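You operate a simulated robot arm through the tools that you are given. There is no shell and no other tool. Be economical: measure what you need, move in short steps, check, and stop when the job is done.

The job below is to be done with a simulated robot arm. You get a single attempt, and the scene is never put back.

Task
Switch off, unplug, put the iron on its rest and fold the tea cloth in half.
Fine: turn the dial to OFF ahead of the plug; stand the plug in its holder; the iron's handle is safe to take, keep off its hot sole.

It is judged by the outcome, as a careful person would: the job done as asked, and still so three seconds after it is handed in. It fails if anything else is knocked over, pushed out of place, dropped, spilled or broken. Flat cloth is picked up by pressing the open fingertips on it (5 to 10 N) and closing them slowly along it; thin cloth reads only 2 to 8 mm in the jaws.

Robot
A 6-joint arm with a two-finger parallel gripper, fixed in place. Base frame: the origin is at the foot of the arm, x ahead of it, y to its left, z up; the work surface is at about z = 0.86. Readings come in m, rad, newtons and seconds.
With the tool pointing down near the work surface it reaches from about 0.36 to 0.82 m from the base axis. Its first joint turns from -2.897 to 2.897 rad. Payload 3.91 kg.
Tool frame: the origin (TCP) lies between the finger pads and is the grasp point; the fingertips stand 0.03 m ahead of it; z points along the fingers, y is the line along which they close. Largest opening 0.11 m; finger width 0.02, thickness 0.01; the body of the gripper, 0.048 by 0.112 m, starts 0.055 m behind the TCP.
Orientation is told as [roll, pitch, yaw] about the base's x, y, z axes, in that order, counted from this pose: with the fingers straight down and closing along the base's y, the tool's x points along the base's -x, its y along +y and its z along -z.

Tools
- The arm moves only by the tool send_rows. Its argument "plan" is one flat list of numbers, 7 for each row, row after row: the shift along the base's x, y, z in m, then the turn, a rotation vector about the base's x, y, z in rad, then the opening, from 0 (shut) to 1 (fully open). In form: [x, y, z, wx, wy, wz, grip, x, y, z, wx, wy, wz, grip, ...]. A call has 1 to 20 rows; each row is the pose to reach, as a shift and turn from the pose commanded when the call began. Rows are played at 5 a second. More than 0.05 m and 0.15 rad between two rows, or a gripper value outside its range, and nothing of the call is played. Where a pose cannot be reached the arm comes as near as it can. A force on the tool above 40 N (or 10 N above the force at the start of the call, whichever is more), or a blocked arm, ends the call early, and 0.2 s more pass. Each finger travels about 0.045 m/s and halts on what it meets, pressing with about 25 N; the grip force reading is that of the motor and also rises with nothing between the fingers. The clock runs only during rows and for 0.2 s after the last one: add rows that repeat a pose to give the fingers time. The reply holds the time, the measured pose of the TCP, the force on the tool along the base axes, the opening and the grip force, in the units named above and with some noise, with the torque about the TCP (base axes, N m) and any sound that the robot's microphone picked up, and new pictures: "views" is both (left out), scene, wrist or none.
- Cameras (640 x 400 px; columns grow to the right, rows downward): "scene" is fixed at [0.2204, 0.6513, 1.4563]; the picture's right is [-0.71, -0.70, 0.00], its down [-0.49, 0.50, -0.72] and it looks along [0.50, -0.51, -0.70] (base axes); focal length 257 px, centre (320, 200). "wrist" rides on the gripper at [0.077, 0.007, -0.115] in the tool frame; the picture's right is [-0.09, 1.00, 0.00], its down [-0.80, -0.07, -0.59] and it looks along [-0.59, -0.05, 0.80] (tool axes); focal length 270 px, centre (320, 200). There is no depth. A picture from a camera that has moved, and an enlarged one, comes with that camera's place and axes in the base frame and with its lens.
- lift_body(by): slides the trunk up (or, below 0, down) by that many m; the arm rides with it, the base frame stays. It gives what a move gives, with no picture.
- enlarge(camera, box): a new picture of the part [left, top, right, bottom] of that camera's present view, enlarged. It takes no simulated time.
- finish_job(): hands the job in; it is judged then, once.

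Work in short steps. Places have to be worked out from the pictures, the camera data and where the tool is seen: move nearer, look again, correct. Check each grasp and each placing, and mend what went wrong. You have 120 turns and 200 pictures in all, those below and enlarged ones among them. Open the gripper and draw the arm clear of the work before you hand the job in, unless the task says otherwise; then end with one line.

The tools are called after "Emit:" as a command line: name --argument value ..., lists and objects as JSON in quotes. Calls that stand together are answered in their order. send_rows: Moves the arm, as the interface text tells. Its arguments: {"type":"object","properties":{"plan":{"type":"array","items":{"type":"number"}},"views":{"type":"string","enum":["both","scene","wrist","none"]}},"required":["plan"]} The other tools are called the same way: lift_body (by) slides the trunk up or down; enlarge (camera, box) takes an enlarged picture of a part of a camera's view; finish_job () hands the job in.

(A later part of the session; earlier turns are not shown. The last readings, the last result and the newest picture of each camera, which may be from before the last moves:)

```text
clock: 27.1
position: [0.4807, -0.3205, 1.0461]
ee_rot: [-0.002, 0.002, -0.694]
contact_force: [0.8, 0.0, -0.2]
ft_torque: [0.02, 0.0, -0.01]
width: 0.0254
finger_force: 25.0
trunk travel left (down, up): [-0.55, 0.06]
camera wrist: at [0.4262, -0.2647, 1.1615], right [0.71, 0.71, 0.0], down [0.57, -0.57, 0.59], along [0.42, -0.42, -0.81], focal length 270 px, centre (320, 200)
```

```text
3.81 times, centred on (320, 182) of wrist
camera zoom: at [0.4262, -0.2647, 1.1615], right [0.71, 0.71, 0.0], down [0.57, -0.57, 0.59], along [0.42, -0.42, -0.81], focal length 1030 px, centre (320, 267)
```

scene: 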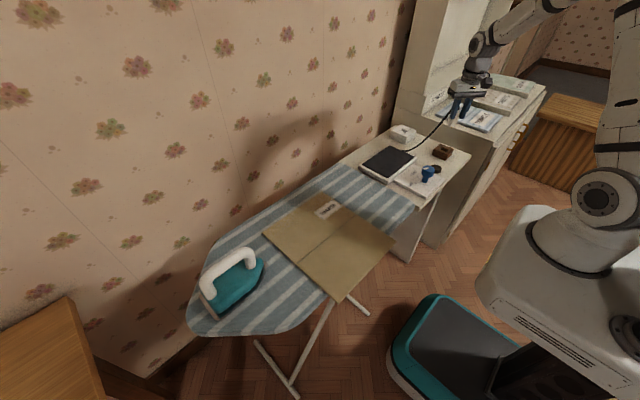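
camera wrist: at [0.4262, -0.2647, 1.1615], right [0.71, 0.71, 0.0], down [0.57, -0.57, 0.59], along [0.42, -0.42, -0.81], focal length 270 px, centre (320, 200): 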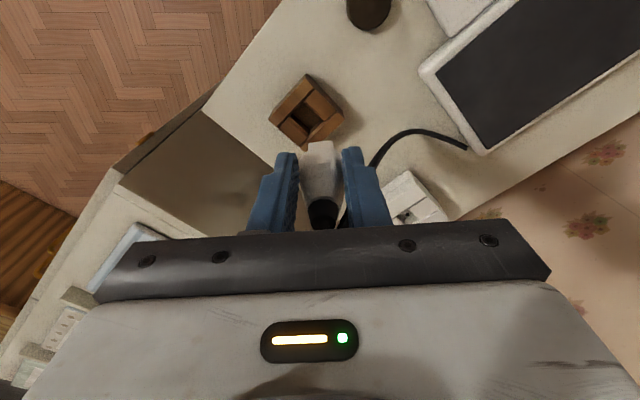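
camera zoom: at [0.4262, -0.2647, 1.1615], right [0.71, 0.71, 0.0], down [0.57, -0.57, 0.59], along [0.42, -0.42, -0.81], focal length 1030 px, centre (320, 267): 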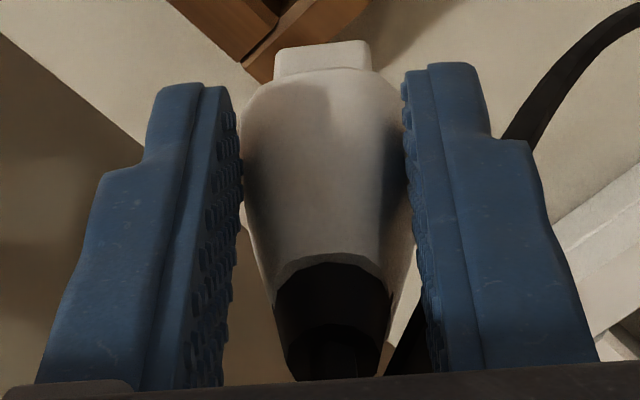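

The foot hangs ~6 cm below the TCP and is nearly centred; the hole centre reads (0.485, -0.340). I move over it and down to leave ~3 cm, then look again.

Emit:
send_rows --plan '[0.001, -0.009, -0.015, 0, 0, 0, 0.1, 0.002, -0.0175, -0.03, 0, 0, 0, 0.1, 0.002, -0.0175, -0.05, 0, 0, 0, 0.1, 0.002, -0.0175, -0.06, 0, 0, 0, 0.1, 0.002, -0.0175, -0.06, 0, 0, 0, 0.1]' --views "wrist"

Emit:
enlarge --camera "wrist" --box '[250, 80, 390, 210]'

Emit:
enlarge --camera "scene" --box '[420, 105, 480, 165]'

```text
clock: 28.3
position: [0.4832, -0.3375, 0.9872]
ee_rot: [-0.003, 0.005, -0.695]
contact_force: [1.0, -0.3, -0.2]
ft_torque: [0.01, 0.02, -0.03]
width: 0.0252
finger_force: 24.9
trunk travel left (down, up): [-0.55, 0.06]
camera wrist: at [0.4284, -0.2831, 1.1019], right [0.71, 0.71, 0.0], down [0.57, -0.57, 0.59], along [0.42, -0.42, -0.81], focal length 270 px, centre (320, 200)
```

wrist: 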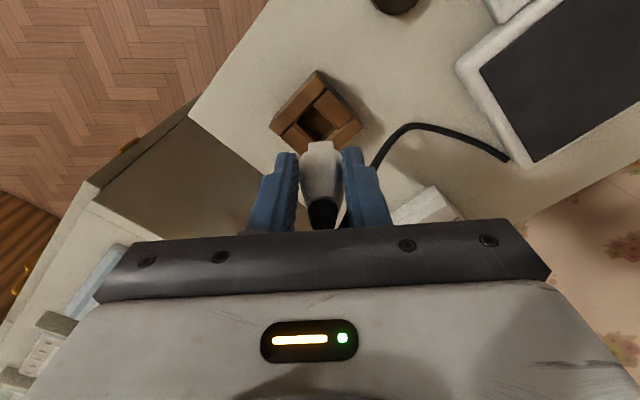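

```text
3.08 times, centred on (320, 145) of wrist
camera zoom: at [0.4284, -0.2831, 1.1019], right [0.71, 0.71, 0.0], down [0.57, -0.57, 0.59], along [0.42, -0.42, -0.81], focal length 832 px, centre (320, 369)
```

zoom: 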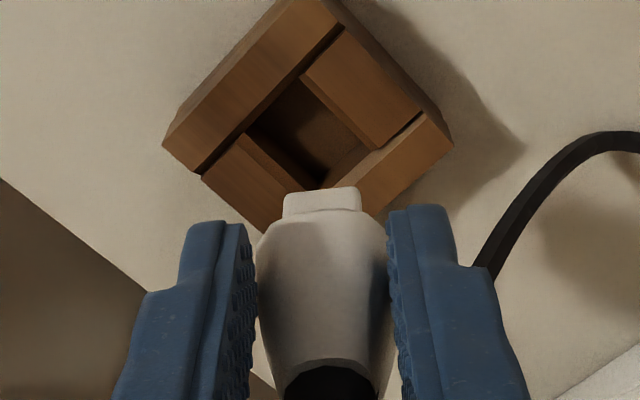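

```text
6.67 times, centred on (450, 135) of scene
camera zoom: at [0.2204, 0.6513, 1.4563], right [-0.71, -0.7, 0.0], down [-0.49, 0.5, -0.72], along [0.5, -0.51, -0.7], focal length 1714 px, centre (-547, 633)
```

zoom: 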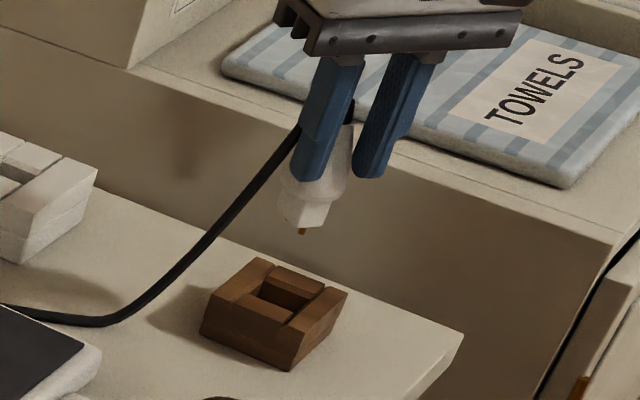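

The plug swivelled in the jaws so its foot is square with the tool, while the holder is square with the base axes. I turn the tool to yaw 0 over the holder and look again.

Emit:
send_rows --plan '[0, -0.001, 0.005, 0, 0, 0.14, 0.1, 0, -0.002, 0.01, 0, 0, 0.28, 0.1, -0.001, -0.003, 0.01, 0, 0, 0.42, 0.1, -0.001, -0.004, 0.01, 0, 0, 0.56, 0.1, -0.002, -0.0055, 0.01, 0, 0, 0.69, 0.1, -0.002, -0.0055, 0.01, 0, 0, 0.69, 0.1]' --views "wrist"

Emit:
enlarge --camera "wrist" --box '[250, 80, 390, 210]'

Emit:
enlarge --camera "scene" --box '[420, 105, 480, 165]'

```text
clock: 29.7
position: [0.4824, -0.3455, 0.9968]
ee_rot: [-0.001, 0.005, -0.003]
contact_force: [-0.7, -0.1, -0.3]
ft_torque: [-0.03, -0.02, -0.01]
width: 0.0253
finger_force: 24.7
trunk travel left (down, up): [-0.55, 0.06]
camera wrist: at [0.4049, -0.337, 1.1123], right [0.09, 1.0, 0.0], down [0.8, -0.07, 0.59], along [0.59, -0.06, -0.81], focal length 270 px, centre (320, 200)
```

wrist: 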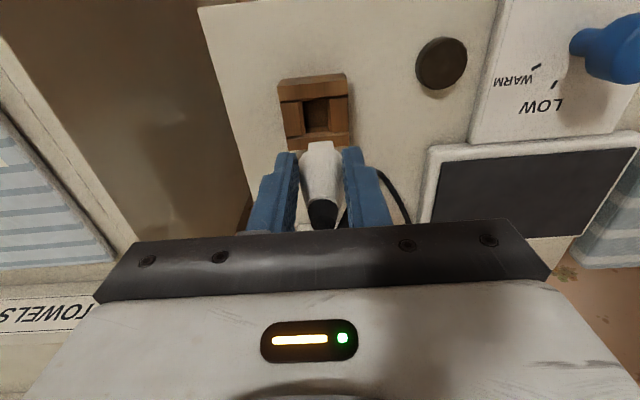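

```text
3.08 times, centred on (320, 145) of wrist
camera zoom: at [0.4049, -0.337, 1.1123], right [0.09, 1.0, 0.0], down [0.8, -0.07, 0.59], along [0.59, -0.06, -0.81], focal length 832 px, centre (320, 369)
```

zoom: 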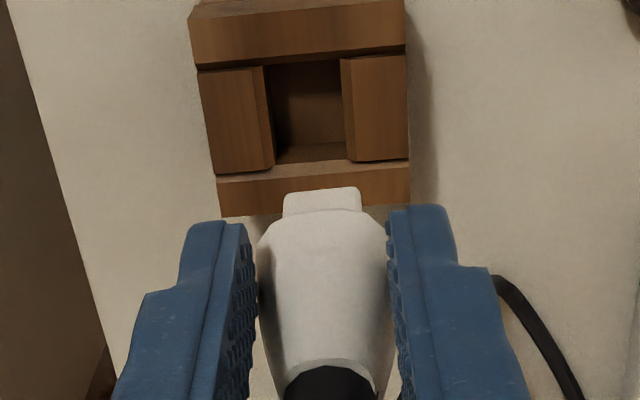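

```text
6.67 times, centred on (450, 135) of scene
camera zoom: at [0.2204, 0.6513, 1.4563], right [-0.71, -0.7, 0.0], down [-0.49, 0.5, -0.72], along [0.5, -0.51, -0.7], focal length 1714 px, centre (-547, 633)
```

zoom: 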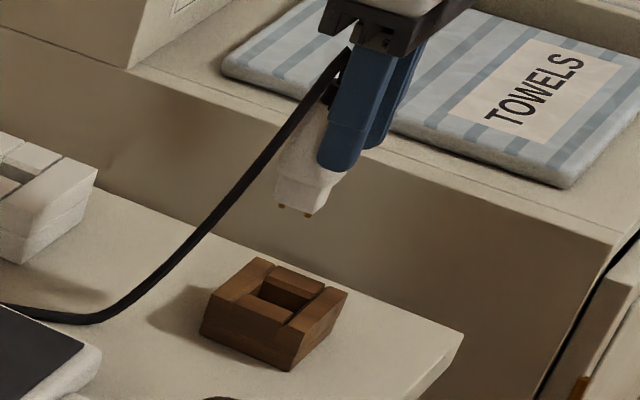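

Orientation now matches. The scene view suggests the plug sits ~1 cm forward (+x) of the jaws' axis; I zoom to measure that.

Emit:
enlarge --camera "scene" --box '[438, 108, 468, 150]'

```text
9.52 times, centred on (453, 129) of scene
camera zoom: at [0.2204, 0.6513, 1.4563], right [-0.71, -0.7, 0.0], down [-0.49, 0.5, -0.72], along [0.5, -0.51, -0.7], focal length 2449 px, centre (-947, 876)
```

zoom: 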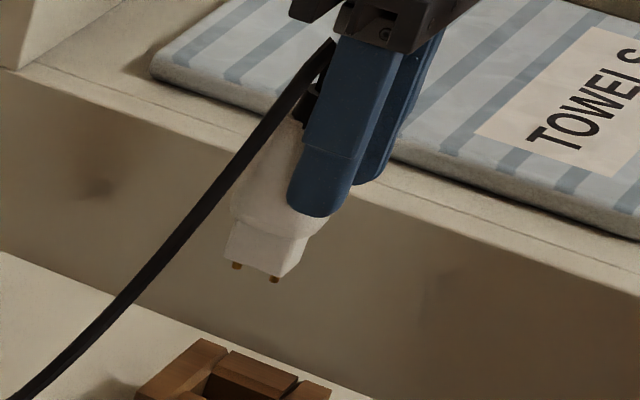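

Foot centre is ~15 mm ahead (+x) of the TCP and ~66 mm below it. I shift by (-0.016, -0.003), lower 20 mm and check again.

Emit:
send_rows --plan '[-0.008, -0.0015, 0, 0, 0, 0, 0.1, -0.016, -0.003, -0.005, 0, 0, 0, 0.1, -0.016, -0.003, -0.02, 0, 0, 0, 0.1, -0.016, -0.003, -0.025, 0, 0, 0, 0.1, -0.016, -0.003, -0.025, 0, 0, 0, 0.1]' --views "none"

Emit:
enlarge --camera "wrist" --box '[250, 80, 390, 210]'

Emit:
enlarge --camera "scene" --box '[430, 118, 465, 165]'

```text
clock: 30.9
position: [0.4651, -0.3481, 0.9712]
ee_rot: [-0.001, 0.005, -0.004]
contact_force: [-0.7, 0.5, -0.2]
ft_torque: [0.02, 0.01, 0.03]
width: 0.0254
finger_force: 25.3
trunk travel left (down, up): [-0.55, 0.06]
```

```text
3.08 times, centred on (320, 145) of wrist
camera zoom: at [0.3891, -0.3396, 1.0875], right [0.09, 1.0, 0.0], down [0.8, -0.07, 0.59], along [0.59, -0.06, -0.81], focal length 832 px, centre (320, 369)
```

zoom: 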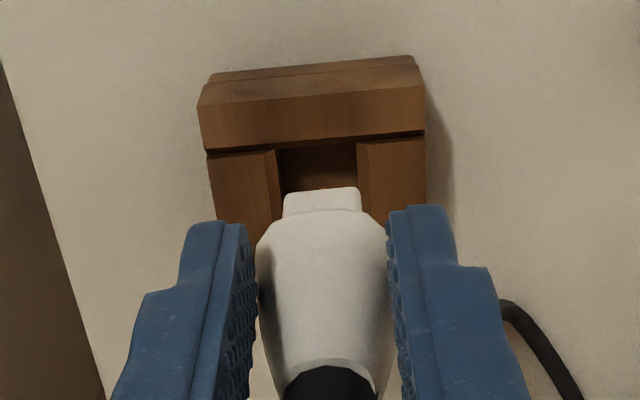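

```text
8.51 times, centred on (448, 142) of scene
camera zoom: at [0.2204, 0.6513, 1.4563], right [-0.71, -0.7, 0.0], down [-0.49, 0.5, -0.72], along [0.5, -0.51, -0.7], focal length 2188 px, centre (-765, 698)
```

zoom: 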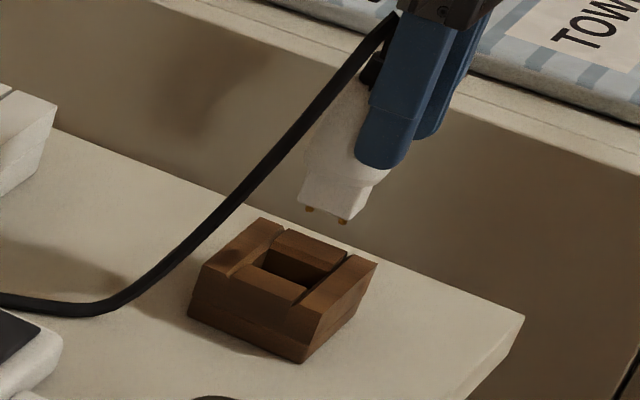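

Nearly aligned in both views; I lower another 12 mm with a 1 mm y trim and look when the foot is almost at the rim.

Emit:
send_rows --plan '[0.001, -0.001, -0.006, 0, 0, 0, 0.1, 0.001, -0.001, -0.012, 0, 0, 0, 0.1, 0.001, -0.001, -0.012, 0, 0, 0, 0.1]' --views "none"

Emit:
enlarge --camera "wrist" --box '[250, 80, 390, 210]'

Emit:
enlarge --camera "scene" --box '[430, 118, 465, 165]'

```text
clock: 31.7
position: [0.468, -0.3486, 0.959]
ee_rot: [-0.002, 0.005, -0.006]
contact_force: [0.3, -0.1, -0.1]
ft_torque: [0.03, -0.01, 0.01]
width: 0.0251
finger_force: 24.7
trunk travel left (down, up): [-0.55, 0.06]
```

```text
3.08 times, centred on (320, 145) of wrist
camera zoom: at [0.3899, -0.3407, 1.0749], right [0.09, 1.0, 0.0], down [0.8, -0.07, 0.59], along [0.59, -0.06, -0.81], focal length 832 px, centre (320, 369)
```

zoom: 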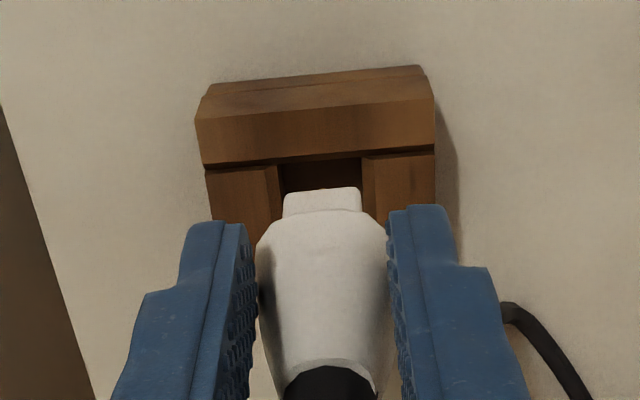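

```text
8.51 times, centred on (448, 142) of scene
camera zoom: at [0.2204, 0.6513, 1.4563], right [-0.71, -0.7, 0.0], down [-0.49, 0.5, -0.72], along [0.5, -0.51, -0.7], focal length 2188 px, centre (-765, 698)
```

zoom: 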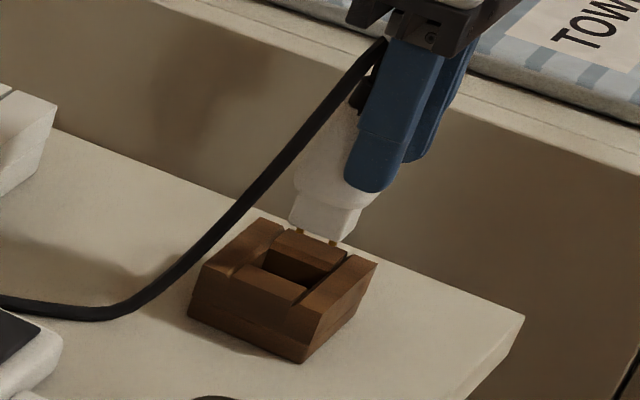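

The rim appears to be at z≈0.876; both views say the foot should move ~3.5 mm further in +x. I do so and go down gently into the hole.

Emit:
send_rows --plan '[0.0035, 0, -0.004, 0, 0, 0, 0.1, 0.0035, 0, -0.008, 0, 0, 0, 0.1, 0.0035, 0, -0.012, 0, 0, 0, 0.1, 0.0035, 0, -0.016, 0, 0, 0, 0.1, 0.0035, 0, -0.02, 0, 0, 0, 0.1, 0.0035, 0, -0.023, 0, 0, 0, 0.1]' --views "none"

Emit:
enlarge --camera "wrist" --box '[250, 80, 390, 210]'

Emit:
enlarge --camera "scene" --box '[430, 118, 465, 165]'

```text
clock: 33.1
position: [0.4703, -0.3489, 0.936]
ee_rot: [-0.001, 0.004, -0.005]
contact_force: [0.1, -0.9, -1.1]
ft_torque: [0.0, 0.03, 0.0]
width: 0.0254
finger_force: 25.5
trunk travel left (down, up): [-0.55, 0.06]
```

```text
3.08 times, centred on (320, 145) of wrist
camera zoom: at [0.3938, -0.3407, 1.0518], right [0.09, 1.0, 0.0], down [0.8, -0.07, 0.59], along [0.59, -0.06, -0.81], focal length 832 px, centre (320, 369)
```

zoom: 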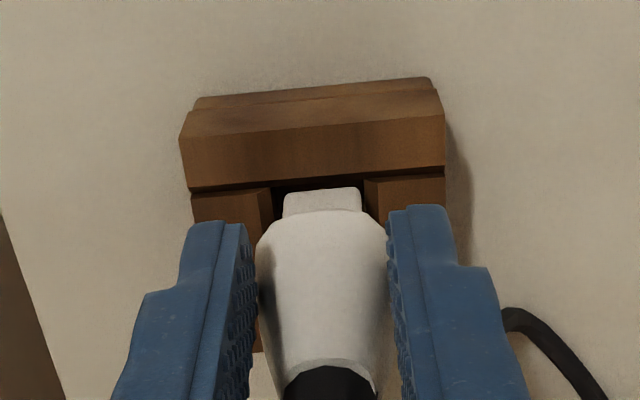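

```text
8.51 times, centred on (448, 142) of scene
camera zoom: at [0.2204, 0.6513, 1.4563], right [-0.71, -0.7, 0.0], down [-0.49, 0.5, -0.72], along [0.5, -0.51, -0.7], focal length 2188 px, centre (-765, 698)
```

zoom: 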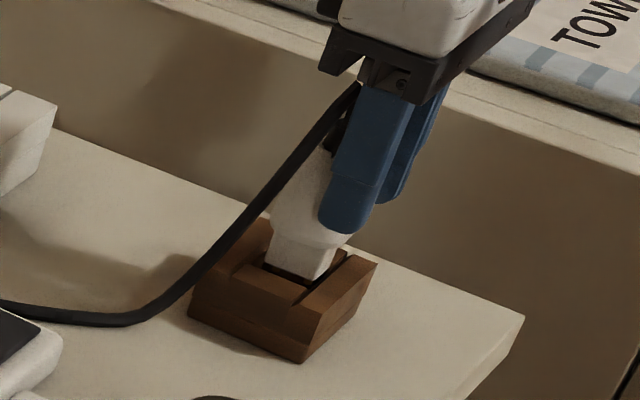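

The foot is at the rim, slightly right; I trim y by -1 mm and continue down until it seats.

Emit:
send_rows --plan '[0, -0.001, 0, 0, 0, 0, 0.1, 0, -0.001, -0.004, 0, 0, 0, 0.1, 0, -0.001, -0.008, 0, 0, 0, 0.1, 0, -0.001, -0.012, 0, 0, 0, 0.1, 0, -0.001, -0.016, 0, 0, 0, 0.1, 0, -0.001, -0.02, 0, 0, 0, 0.1]' --views "none"

Emit:
enlarge --camera "wrist" --box '[250, 80, 390, 210]'

Emit:
enlarge --camera "scene" --box '[430, 118, 465, 165]'

```text
clock: 34.5
position: [0.4707, -0.3501, 0.9182]
ee_rot: [-0.004, 0.002, -0.005]
contact_force: [8.7, 1.0, 5.2]
ft_torque: [0.08, -0.66, 0.01]
width: 0.0255
finger_force: 25.0
trunk travel left (down, up): [-0.55, 0.06]
```

```text
3.08 times, centred on (320, 145) of wrist
camera zoom: at [0.394, -0.3416, 1.0327], right [0.09, 1.0, 0.0], down [0.8, -0.07, 0.59], along [0.59, -0.06, -0.81], focal length 832 px, centre (320, 369)
```

zoom: 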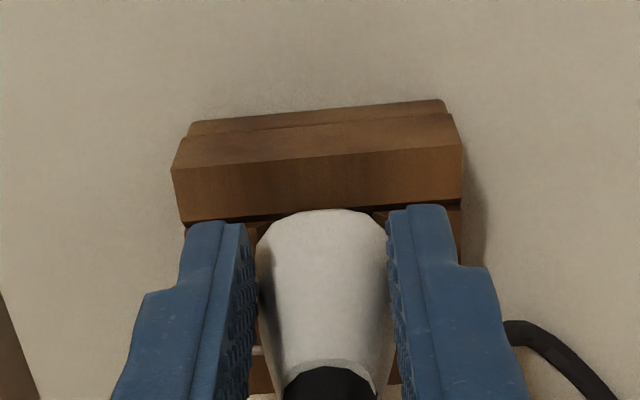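

```text
8.51 times, centred on (448, 142) of scene
camera zoom: at [0.2204, 0.6513, 1.4563], right [-0.71, -0.7, 0.0], down [-0.49, 0.5, -0.72], along [0.5, -0.51, -0.7], focal length 2188 px, centre (-765, 698)
```

zoom: 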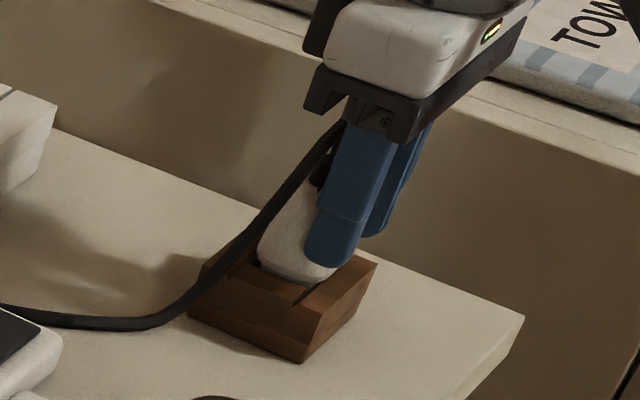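

The shoulder is near the rim; forces hint at rubbing on the near wall. I shift +1 mm x and push the last few mm.

Emit:
send_rows --plan '[0.001, 0, 0, 0, 0, 0, 0.1, 0.001, 0, -0.003, 0, 0, 0, 0.1, 0.001, 0, -0.005, 0, 0, 0, 0.1, 0.001, 0, -0.005, 0, 0, 0, 0.1]' --views "none"

Emit:
enlarge --camera "scene" --box '[430, 118, 465, 165]'

```text
clock: 35.5
position: [0.4716, -0.3496, 0.9146]
ee_rot: [-0.001, 0.003, -0.005]
contact_force: [0.5, -2.6, 19.1]
ft_torque: [-0.08, -0.14, -0.01]
width: 0.0255
finger_force: 25.3
trunk travel left (down, up): [-0.55, 0.06]
```

```text
8.51 times, centred on (448, 142) of scene
camera zoom: at [0.2204, 0.6513, 1.4563], right [-0.71, -0.7, 0.0], down [-0.49, 0.5, -0.72], along [0.5, -0.51, -0.7], focal length 2188 px, centre (-765, 698)
```

zoom: 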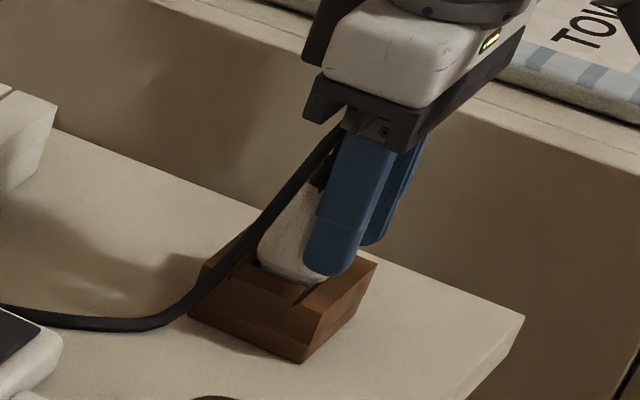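

Vertical 19 N with no side force: seated. I relieve slightly, open, and rise straight up.

Emit:
send_rows --plan '[0, 0, 0.003, 0, 0, 0, 0.1, 0, 0, 0.003, 0, 0, 0, 0.35, 0, 0, 0.003, 0, 0, 0, 0.55, 0, 0, 0.003, 0, 0, 0, 0.6, 0, 0, 0.003, 0, 0, 0, 0.6, 0, 0, 0.03, 0, 0, 0, 0.6, 0, 0, 0.07, 0, 0, 0, 0.6, 0, 0, 0.11, 0, 0, 0, 0.6, 0, 0, 0.15, 0, 0, 0, 0.6]' --views "both"

Emit:
enlarge --camera "scene" --box '[380, 110, 480, 200]'

```text
clock: 37.5
position: [0.4725, -0.3495, 1.0617]
ee_rot: [-0.002, 0.006, -0.005]
contact_force: [0.0, 0.6, 0.8]
ft_torque: [0.02, -0.02, -0.01]
width: 0.0659
finger_force: 0.0
trunk travel left (down, up): [-0.55, 0.06]
camera wrist: at [0.3945, -0.3418, 1.1778], right [0.09, 1.0, 0.0], down [0.8, -0.07, 0.59], along [0.59, -0.06, -0.81], focal length 270 px, centre (320, 200)
```

scene: 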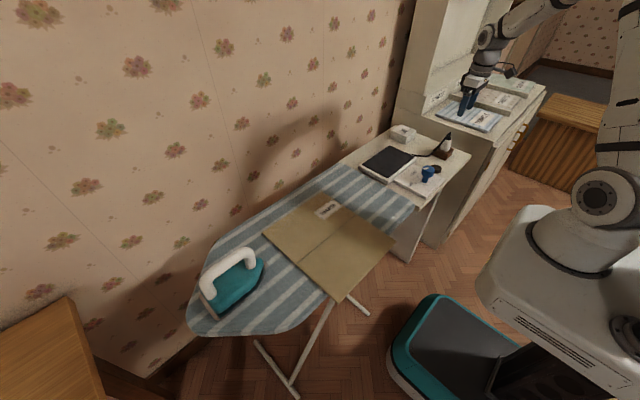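
wrist: 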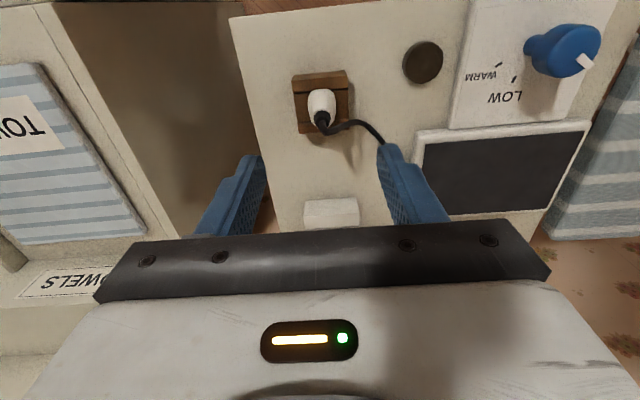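

```text
4.44 times, centred on (430, 155) of scene
camera zoom: at [0.2204, 0.6513, 1.4563], right [-0.71, -0.7, 0.0], down [-0.49, 0.5, -0.72], along [0.5, -0.51, -0.7], focal length 1143 px, centre (-169, 400)
```

zoom: 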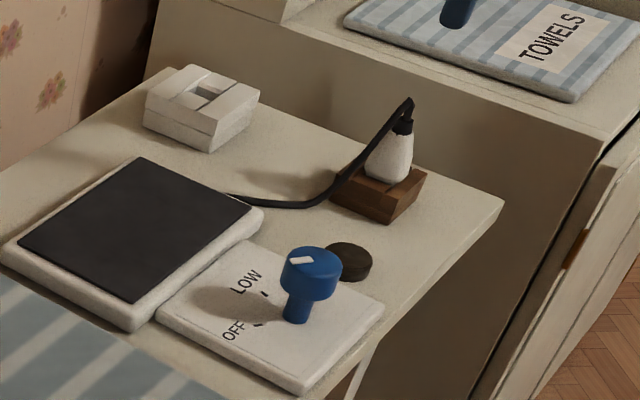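

The plug stands upright in its holder and the dial still points at OFF. I estimate the rest pad as x 0.54–0.68, y −0.235…−0.025; now I travel over to the iron, turning to yaw +1.57 to close across the handle.

Emit:
send_rows --plan '[0.002, 0.044, 0.01, 0, 0, 0.09, 0.7, 0.004, 0.088, 0.025, 0, 0, 0.18, 0.7, 0.006, 0.132, 0.04, 0, 0, 0.27, 0.7, 0.008, 0.176, 0.055, 0, 0, 0.36, 0.7, 0.01, 0.22, 0.07, 0, 0, 0.45, 0.7, 0.012, 0.264, 0.085, 0, 0, 0.54, 0.7, 0.014, 0.308, 0.09, 0, 0, 0.63, 0.7, 0.016, 0.352, 0.09, 0, 0, 0.72, 0.7, 0.018, 0.396, 0.09, 0, 0, 0.81, 0.7, 0.02, 0.44, 0.09, 0, 0, 0.9, 0.7, 0.022, 0.484, 0.09, 0, 0, 1.0, 0.7, 0.024, 0.528, 0.09, 0, 0, 1.1, 0.7, 0.026, 0.572, 0.09, 0, 0, 1.2, 0.7, 0.028, 0.616, 0.09, 0, 0, 1.3, 0.7, 0.03, 0.66, 0.09, 0, 0, 1.4, 0.7, 0.03, 0.704, 0.09, 0, 0, 1.5, 0.7, 0.03, 0.75, 0.09, 0, 0, 1.57, 0.7, 0.03, 0.75, 0.09, 0, 0, 1.57, 0.7]' --views "both"

```text
clock: 41.3
position: [0.5014, 0.4003, 1.1507]
ee_rot: [-0.003, 0.004, 1.566]
contact_force: [-0.1, -0.1, -0.3]
ft_torque: [-0.01, 0.04, 0.03]
width: 0.0767
finger_force: 0.1
trunk travel left (down, up): [-0.55, 0.06]
camera wrist: at [0.492, 0.3252, 1.2656], right [-1.0, 0.09, 0.0], down [0.07, 0.8, 0.59], along [0.06, 0.59, -0.81], focal length 270 px, centre (320, 200)
```

scene: 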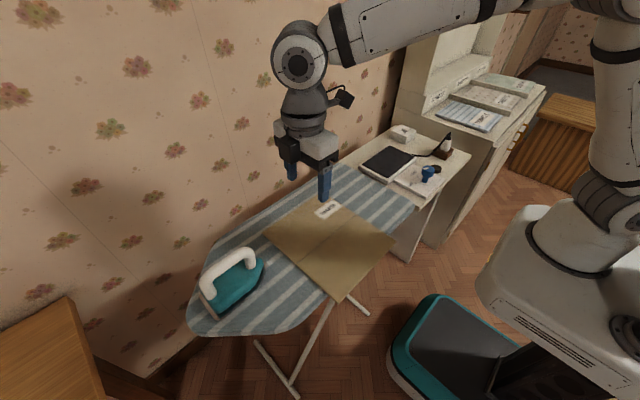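
wrist: 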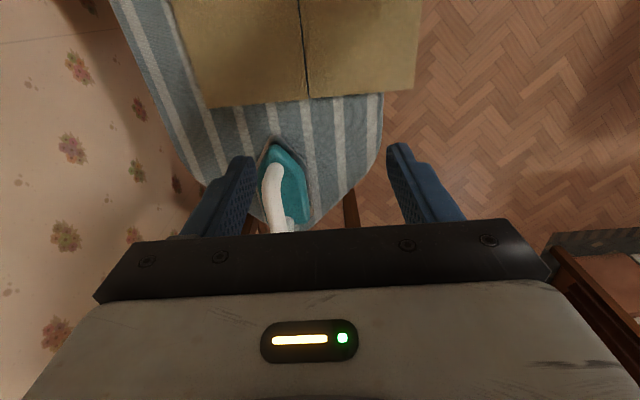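

The handle runs along y near x≈0.576, y 0.51–0.60. I move over it at z≈1.05.

Emit:
send_rows --plan '[0.015, 0.03, -0.02, 0, 0, 0, 0.7, 0.03, 0.06, -0.04, 0, 0, 0, 0.7, 0.045, 0.09, -0.06, 0, 0, 0, 0.7, 0.06, 0.12, -0.08, 0, 0, 0, 0.7, 0.075, 0.145, -0.1, 0, 0, 0, 0.7, 0.075, 0.145, -0.1, 0, 0, 0, 0.7]' --views "both"

Emit:
enlarge --camera "wrist" --box '[220, 40, 440, 240]'

Emit:
enlarge --camera "scene" --box '[180, 180, 300, 340]'

```text
clock: 42.7
position: [0.5765, 0.5437, 1.0507]
ee_rot: [-0.002, 0.004, 1.565]
contact_force: [-0.3, 0.4, -0.6]
ft_torque: [-0.02, 0.04, -0.01]
width: 0.0769
finger_force: 0.2
trunk travel left (down, up): [-0.55, 0.06]
camera wrist: at [0.5688, 0.4678, 1.1663], right [-1.0, 0.09, 0.0], down [0.08, 0.8, 0.59], along [0.06, 0.59, -0.81], focal length 270 px, centre (320, 200)
```

scene: 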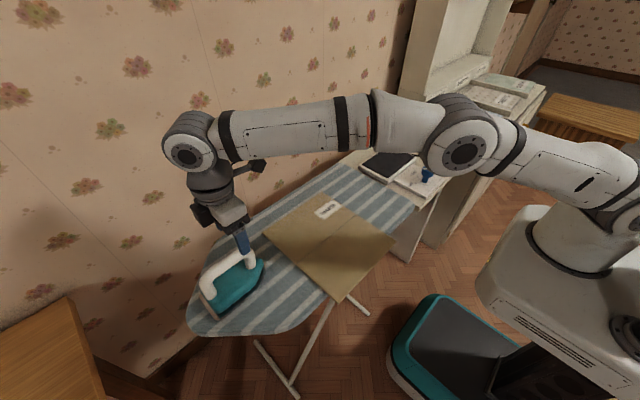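
wrist: 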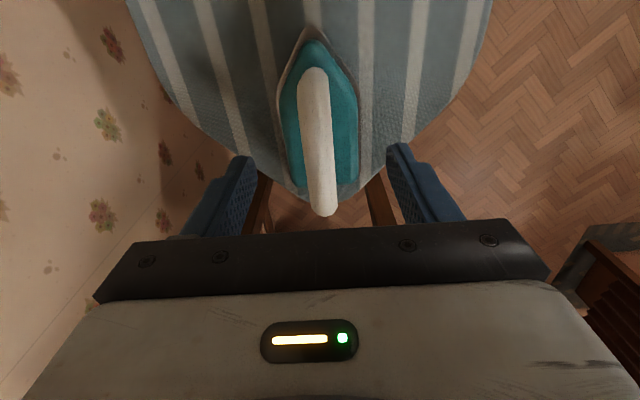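

```text
2.00 times, centred on (330, 140) of wrist
camera zoom: at [0.5688, 0.4678, 1.1663], right [-1.0, 0.09, 0.0], down [0.08, 0.8, 0.59], along [0.06, 0.59, -0.81], focal length 541 px, centre (300, 320)
```

zoom: 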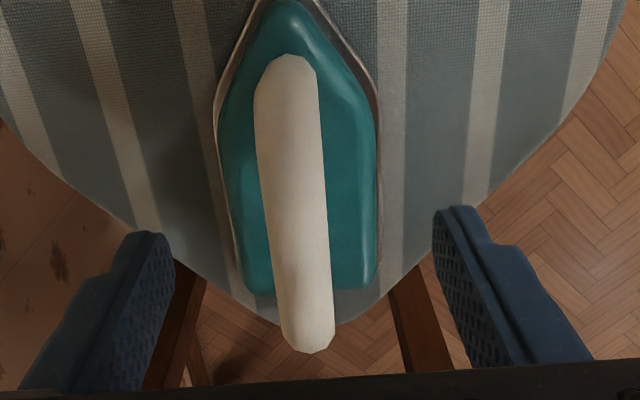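

```text
2.50 times, centred on (240, 260) of scene
camera zoom: at [0.2204, 0.6513, 1.4563], right [-0.71, -0.7, 0.0], down [-0.49, 0.5, -0.72], along [0.5, -0.51, -0.7], focal length 643 px, centre (520, 50)
```

zoom: 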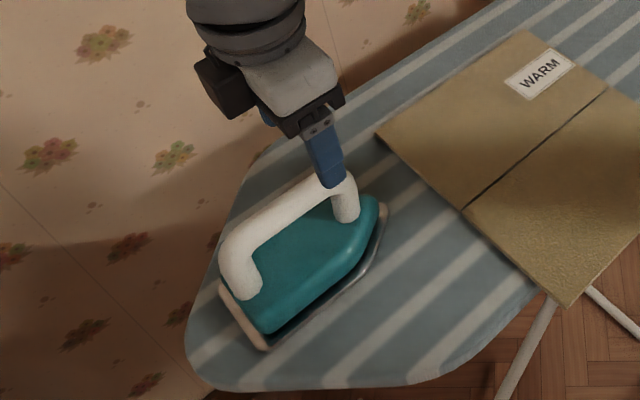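

Handle is along y at x≈0.581, y≈0.51–0.65, top z≈0.955. I align at y 0.572 and go down to 0.965 for a check.

Emit:
send_rows --plan '[0.004, 0.028, -0.02, 0, 0, 0, 0.7, 0.004, 0.028, -0.05, 0, 0, 0, 0.7, 0.004, 0.028, -0.075, 0, 0, 0, 0.7, 0.004, 0.028, -0.085, 0, 0, 0, 0.7, 0.004, 0.028, -0.085, 0, 0, 0, 0.7]' --views "wrist"

Emit:
enlarge --camera "scene" --box '[180, 190, 300, 330]'

```text
clock: 43.9
position: [0.5808, 0.5698, 0.9678]
ee_rot: [-0.001, 0.003, 1.563]
contact_force: [-0.3, 0.1, 0.7]
ft_torque: [0.01, 0.0, -0.01]
width: 0.077
finger_force: 0.0
out of reach, approached as far as the arm can: row 1, 2
trunk travel left (down, up): [-0.55, 0.06]
camera wrist: at [0.5715, 0.4949, 1.0824], right [-1.0, 0.09, 0.0], down [0.08, 0.8, 0.59], along [0.06, 0.59, -0.81], focal length 270 px, centre (320, 200)
```

wrist: 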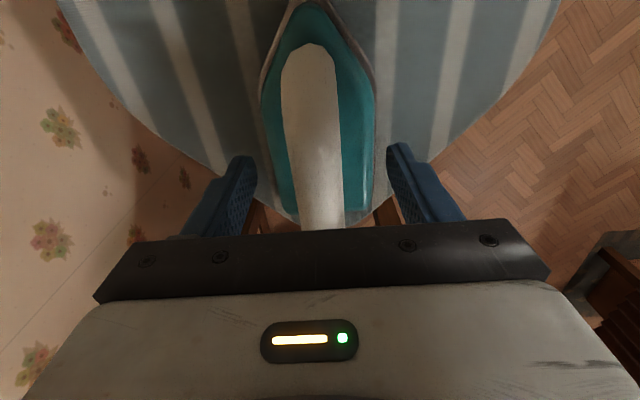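

```text
2.86 times, centred on (240, 260) of scene
camera zoom: at [0.2204, 0.6513, 1.4563], right [-0.71, -0.7, 0.0], down [-0.49, 0.5, -0.72], along [0.5, -0.51, -0.7], focal length 735 px, centre (549, 29)
```

zoom: 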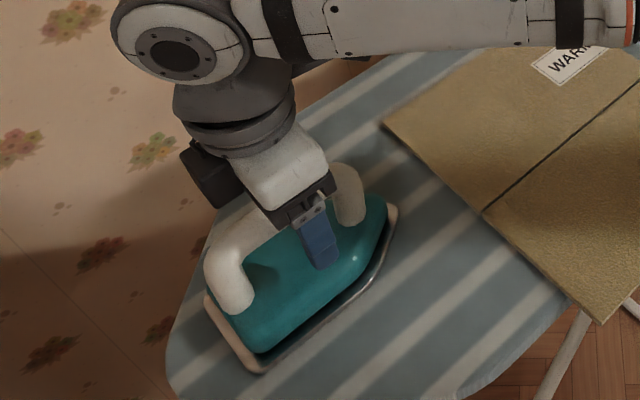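

The fingers straddle the handle, with its top about at TCP height. I lower 10 mm and close.

Emit:
send_rows --plan '[0, 0, -0.005, 0, 0, 0, 0.7, 0, 0, -0.01, 0, 0, 0, 0.7, 0, 0, -0.01, 0, 0, 0, 0.55, 0, 0, -0.01, 0, 0, 0, 0.4, 0, 0, -0.01, 0, 0, 0, 0.25, 0, 0, -0.01, 0, 0, 0, 0.1, 0, 0, -0.01, 0, 0, 0, 0.1, 0, 0, -0.01, 0, 0, 0, 0.1]' --views "wrist"

Emit:
enlarge --camera "scene" --box '[180, 190, 300, 330]'

```text
clock: 45.7
position: [0.5804, 0.5716, 0.9575]
ee_rot: [-0.002, 0.004, 1.564]
contact_force: [0.9, 0.5, 1.0]
ft_torque: [0.09, -0.04, 0.23]
width: 0.0257
finger_force: 24.7
trunk travel left (down, up): [-0.55, 0.06]
camera wrist: at [0.5722, 0.4955, 1.0723], right [-1.0, 0.09, 0.0], down [0.08, 0.8, 0.59], along [0.06, 0.59, -0.81], focal length 270 px, centre (320, 200)
```

wrist: 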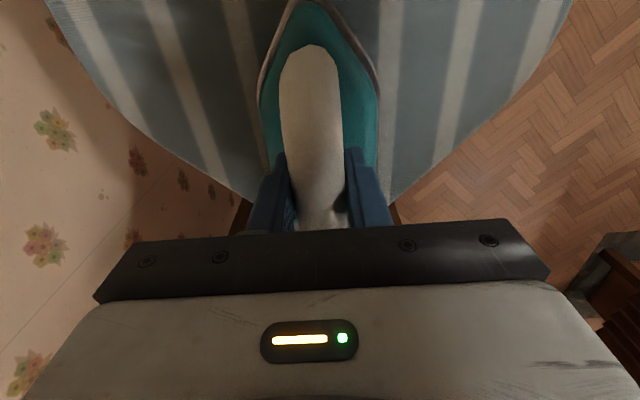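

```text
2.86 times, centred on (240, 260) of scene
camera zoom: at [0.2204, 0.6513, 1.4563], right [-0.71, -0.7, 0.0], down [-0.49, 0.5, -0.72], along [0.5, -0.51, -0.7], focal length 735 px, centre (549, 29)
```

zoom: 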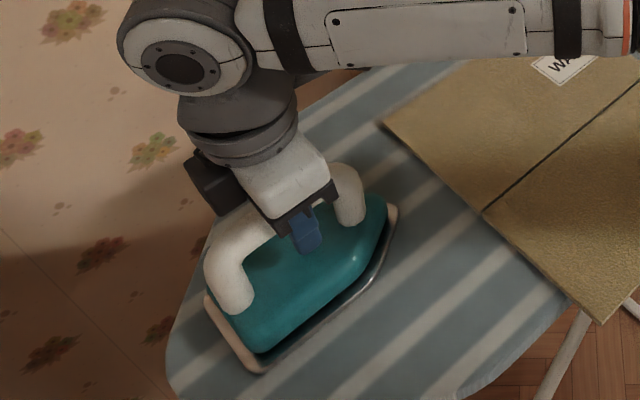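

Handle gripped at 25.7 mm. I lift gently and check that it hangs level.

Emit:
send_rows --plan '[0, 0, 0.005, 0, 0, 0, 0.1, 0, 0, 0.012, 0, 0, 0, 0.1, -0.005, -0.005, 0.022, 0, 0, 0, 0.1, -0.01, -0.01, 0.035, 0, 0, 0, 0.1, -0.015, -0.015, 0.05, 0, 0, 0, 0.1, -0.015, -0.015, 0.05, 0, 0, 0, 0.1]' --views "both"

Emit:
enlarge --camera "scene" --box '[180, 170, 300, 330]'

```text
clock: 47.1
position: [0.5754, 0.5673, 1.007]
ee_rot: [0.001, 0.007, 1.563]
contact_force: [0.7, -0.3, -9.7]
ft_torque: [-0.03, 0.01, -0.03]
width: 0.0257
finger_force: 24.9
out of reach, approached as far as the arm can: row 4, 5, 6
trunk travel left (down, up): [-0.55, 0.06]
camera wrist: at [0.567, 0.4927, 1.1224], right [-1.0, 0.09, 0.0], down [0.08, 0.8, 0.59], along [0.06, 0.59, -0.81], focal length 270 px, centre (320, 200)
```

scene: 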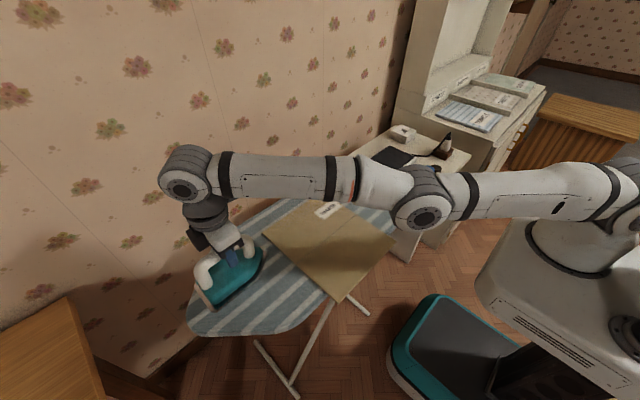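
wrist: 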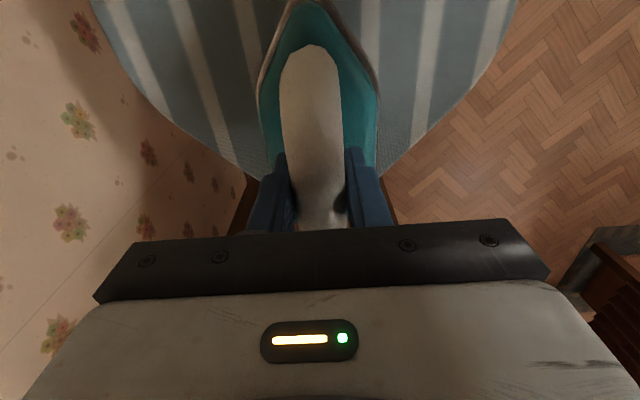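

```text
2.50 times, centred on (240, 250) of scene
camera zoom: at [0.2204, 0.6513, 1.4563], right [-0.71, -0.7, 0.0], down [-0.49, 0.5, -0.72], along [0.5, -0.51, -0.7], focal length 643 px, centre (520, 75)
```

zoom: 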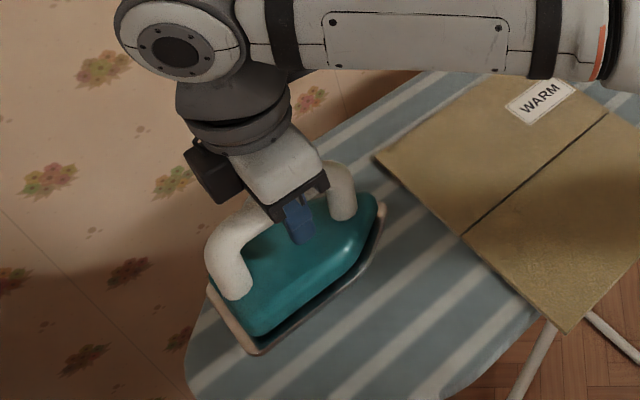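

The iron is lifted level (~10 N). I raise it and carry it in -y toward the rest, stopping above it.

Emit:
send_rows --plan '[0, -0.04, 0.005, 0, 0, 0, 0.1, 0, -0.08, 0.015, 0, 0, 0, 0.1, 0, -0.125, 0.03, 0, 0, 0, 0.1, 0, -0.17, 0.04, 0, 0, 0, 0.1, 0, -0.215, 0.05, 0, 0, 0, 0.1, 0.003, -0.26, 0.05, 0, 0, 0, 0.1, 0.006, -0.305, 0.05, 0, 0, 0, 0.1, 0.009, -0.35, 0.05, 0, 0, 0, 0.1, 0.012, -0.395, 0.05, 0, 0, 0, 0.1, 0.015, -0.44, 0.05, 0, 0, 0, 0.1, 0.018, -0.485, 0.05, 0, 0, 0, 0.1, 0.021, -0.53, 0.05, 0, 0, 0, 0.1, 0.024, -0.575, 0.05, 0, 0, 0, 0.1, 0.027, -0.62, 0.05, 0, 0, 0, 0.1, 0.03, -0.66, 0.05, 0, 0, 0, 0.1, 0.034, -0.69, 0.05, 0, 0, 0, 0.1, 0.034, -0.69, 0.05, 0, 0, 0, 0.1]' --views "both"

Emit:
enlarge --camera "scene" --box '[320, 80, 480, 220]'

```text
clock: 50.7
position: [0.7119, 0.3717, 1.1033]
ee_rot: [0.002, 0.006, 1.566]
contact_force: [0.1, 1.1, -11.1]
ft_torque: [-0.06, -0.02, 0.02]
width: 0.0255
finger_force: 24.8
out of reach, approached as far as the arm can: row 1, 2, 3, 4, 5, 6, 7, 8, 9, 10, 11, 12, 13, 14, 15, 16, 17
trunk travel left (down, up): [-0.55, 0.06]
camera wrist: at [0.7037, 0.2956, 1.2182], right [-1.0, 0.09, 0.0], down [0.08, 0.8, 0.59], along [0.05, 0.59, -0.81], focal length 270 px, centre (320, 200)
```

scene: 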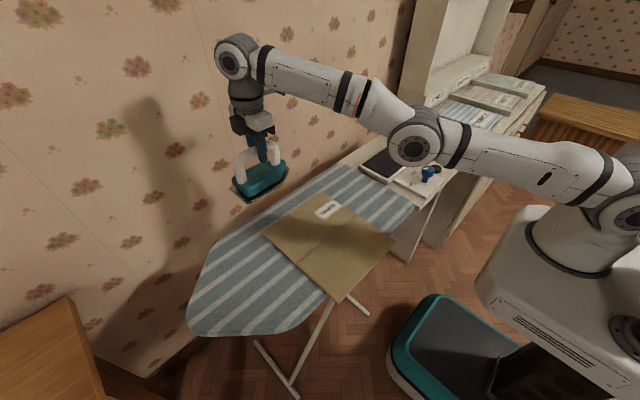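
wrist: 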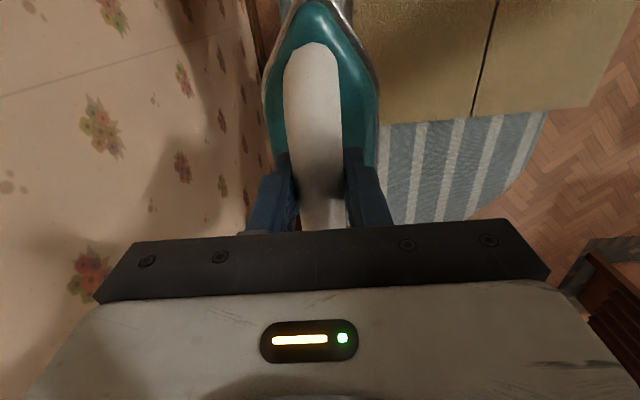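

```text
2.86 times, centred on (400, 150) of scene
camera zoom: at [0.2204, 0.6513, 1.4563], right [-0.71, -0.7, 0.0], down [-0.49, 0.5, -0.72], along [0.5, -0.51, -0.7], focal length 735 px, centre (91, 343)
```

zoom: 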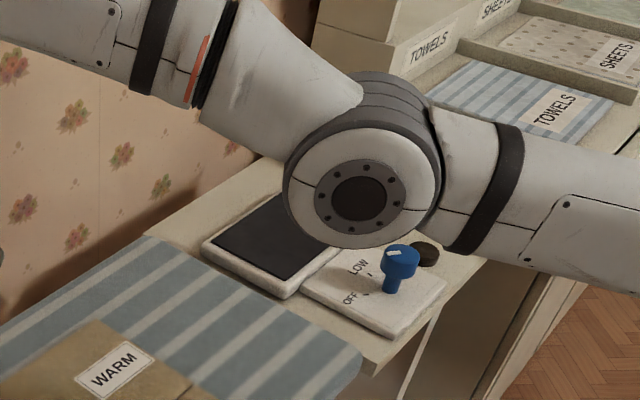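

The arm got stuck at full stretch and slid along its reach limit to (0.71, 0.37); the iron is still held securely. I send a zero row to learn what the commanded pose now is.

Emit:
send_rows --plan '[0, 0, 0, 0, 0, 0, 0.1]' --views "none"

```text
clock: 51.1
position: [0.7112, 0.37, 1.1036]
ee_rot: [0.002, 0.005, 1.562]
contact_force: [0.1, -0.4, -9.2]
ft_torque: [-0.02, -0.01, 0.0]
width: 0.0253
finger_force: 24.7
trunk travel left (down, up): [-0.55, 0.06]
```

The command now equals the measured pose. The arm is at full stretch (height increases the stretch), so I lower it a little while drawing inward to bend the elbow again.

Emit:
send_rows --plan '[0, 0, -0.015, 0, 0, 0, 0.1, -0.005, -0.002, -0.03, 0, 0, 0, 0.1, -0.012, -0.006, -0.045, 0, 0, 0, 0.1, -0.025, -0.012, -0.055, 0, 0, 0, 0.1, -0.04, -0.02, -0.06, 0, 0, 0, 0.1]' --views "scene"

```text
clock: 52.3
position: [0.7168, 0.3764, 1.0668]
ee_rot: [0.001, 0.006, 1.564]
contact_force: [0.0, 0.6, -10.4]
ft_torque: [-0.04, 0.03, 0.02]
width: 0.0258
finger_force: 25.8
out of reach, approached as far as the arm can: row 1, 2, 3, 4, 5
trunk travel left (down, up): [-0.55, 0.06]
```

scene: 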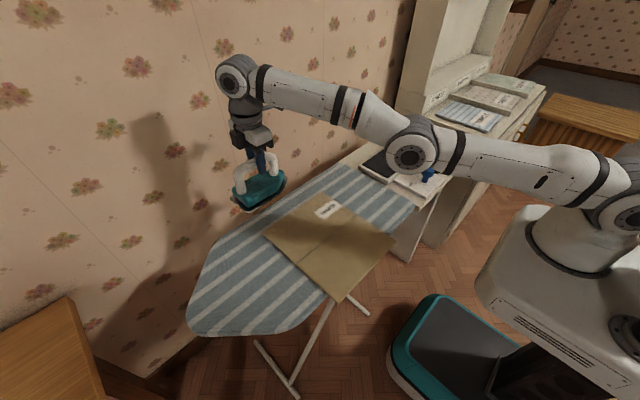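

It still slides on its reach sphere: it seems the elbow has passed straight into its over-extended limit. I swing back on the same radius over the board's free end, away from the wall, to have room to stretch and re-bend it the right way.

Emit:
send_rows --plan '[-0.023, 0.041, 0, 0, 0, 0, 0.1, -0.048, 0.08, 0, 0, 0, 0, 0.1, -0.074, 0.117, 0, 0, 0, 0, 0.1, -0.104, 0.153, 0, 0, 0, 0, 0.1, -0.134, 0.187, 0, 0, 0, 0, 0.1, -0.134, 0.187, 0, 0, 0, 0, 0.1]' --views "scene"

```text
clock: 53.7
position: [0.5768, 0.5584, 1.0645]
ee_rot: [-0.001, 0.005, 1.564]
contact_force: [-0.7, 0.2, -11.6]
ft_torque: [-0.05, -0.01, -0.04]
width: 0.0259
finger_force: 24.5
out of reach, approached as far as the arm can: row 3, 4, 5, 6
trunk travel left (down, up): [-0.55, 0.06]
```

scene: 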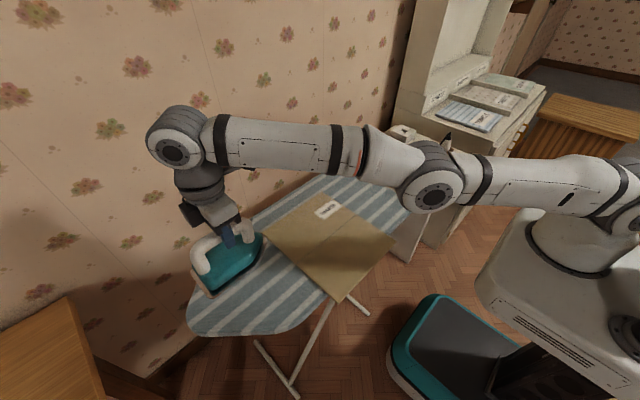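

At (0.577, 0.558) I now descend vertically toward z≈0.985, where the same radius lies well inside the reach, as worked on the first descent.

Emit:
send_rows --plan '[0, 0, -0.01, 0, 0, 0, 0.1, 0, 0, -0.02, 0, 0, 0, 0.1, 0, 0, -0.03, 0, 0, 0, 0.1, 0, 0, -0.04, 0, 0, 0, 0.1, 0, 0, -0.05, 0, 0, 0, 0.1, 0, 0, -0.06, 0, 0, 0, 0.1, 0, 0, -0.07, 0, 0, 0, 0.1, 0, 0, -0.08, 0, 0, 0, 0.1]' --views "scene"

```text
clock: 55.5
position: [0.5806, 0.5646, 0.9898]
ee_rot: [0.0, 0.007, 1.563]
contact_force: [0.6, -0.5, -10.1]
ft_torque: [-0.05, 0.01, 0.01]
width: 0.0259
finger_force: 24.9
out of reach, approached as far as the arm can: row 3, 4, 5, 6, 7, 8
trunk travel left (down, up): [-0.55, 0.06]
```

scene: 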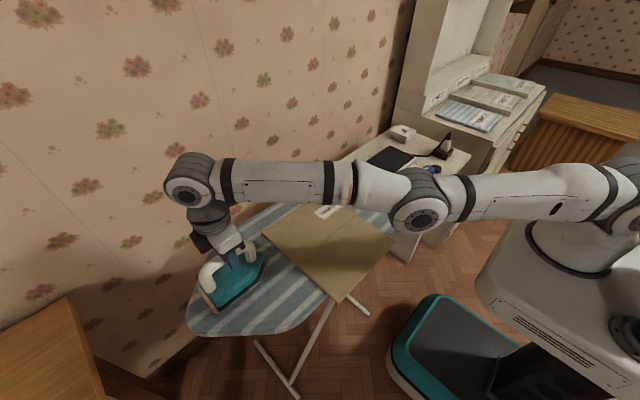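

The elbow is hanging just past straight (thin reachable band). I stretch outward to straight, rise while stretched, then draw inward at height to make it bend upward again.

Emit:
send_rows --plan '[0.014, 0.014, 0.005, 0, 0, 0, 0.1, 0.029, 0.028, 0.01, 0, 0, 0, 0.1, 0.029, 0.028, 0.035, 0, 0, 0, 0.1, 0.029, 0.028, 0.07, 0, 0, 0, 0.1, 0.029, 0.028, 0.105, 0, 0, 0, 0.1, 0.014, 0.014, 0.13, 0, 0, 0, 0.1, 0, 0, 0.15, 0, 0, 0, 0.1, -0.014, -0.014, 0.16, 0, 0, 0, 0.1, -0.028, -0.028, 0.16, 0, 0, 0, 0.1, -0.042, -0.042, 0.16, 0, 0, 0, 0.1]' --views "scene"

```text
clock: 57.7
position: [0.5584, 0.541, 1.1524]
ee_rot: [0.002, 0.005, 1.563]
contact_force: [0.2, -0.1, -10.6]
ft_torque: [-0.03, 0.02, 0.0]
width: 0.0259
finger_force: 24.9
out of reach, approached as far as the arm can: row 1, 2, 3, 4, 5, 6, 7, 8, 9, 10
trunk travel left (down, up): [-0.55, 0.06]
```

scene: 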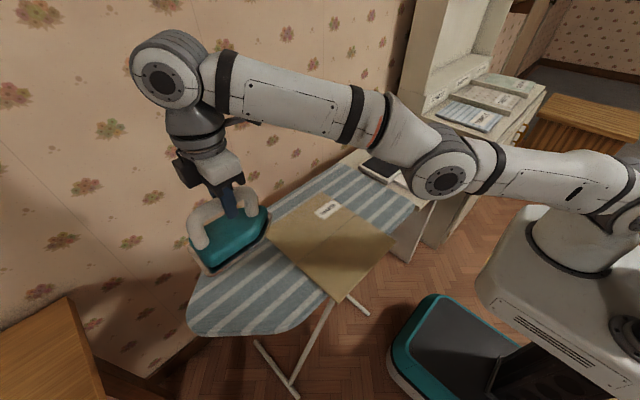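

Still in the same branch. I try a short outward poke followed at once by an inward pull, which may carry the elbow through straight.

Emit:
send_rows --plan '[0.012, 0.012, 0, 0, 0, 0, 0.1, -0.005, -0.005, 0, 0, 0, 0, 0.1, -0.02, -0.02, 0, 0, 0, 0, 0.1, -0.035, -0.035, 0, 0, 0, 0, 0.1]' --views "none"

```text
clock: 58.7
position: [0.5571, 0.5407, 1.1569]
ee_rot: [0.0, 0.006, 1.563]
contact_force: [0.4, -0.1, -9.7]
ft_torque: [-0.06, 0.0, 0.0]
width: 0.0258
finger_force: 25.0
out of reach, approached as far as the arm can: row 1, 2, 3, 4
trunk travel left (down, up): [-0.55, 0.06]
```

I try the mirrored way: stretch outward, then move down while stretched, then inward while still descending (ample height available).

Emit:
send_rows --plan '[0.012, 0.012, 0, 0, 0, 0, 0.1, 0.02, 0.02, -0.02, 0, 0, 0, 0.1, 0.025, 0.025, -0.055, 0, 0, 0, 0.1, 0.02, 0.02, -0.09, 0, 0, 0, 0.1, 0.005, 0.005, -0.115, 0, 0, 0, 0.1, -0.015, -0.015, -0.13, 0, 0, 0, 0.1, -0.035, -0.035, -0.13, 0, 0, 0, 0.1]' --views "none"

```text
clock: 60.3
position: [0.5779, 0.5585, 1.0463]
ee_rot: [0.0, 0.005, 1.566]
contact_force: [0.1, 0.5, -9.6]
ft_torque: [-0.07, 0.04, 0.02]
width: 0.0259
finger_force: 24.5
out of reach, approached as far as the arm can: row 1, 2, 3, 4, 5, 6, 7
trunk travel left (down, up): [-0.55, 0.06]
```

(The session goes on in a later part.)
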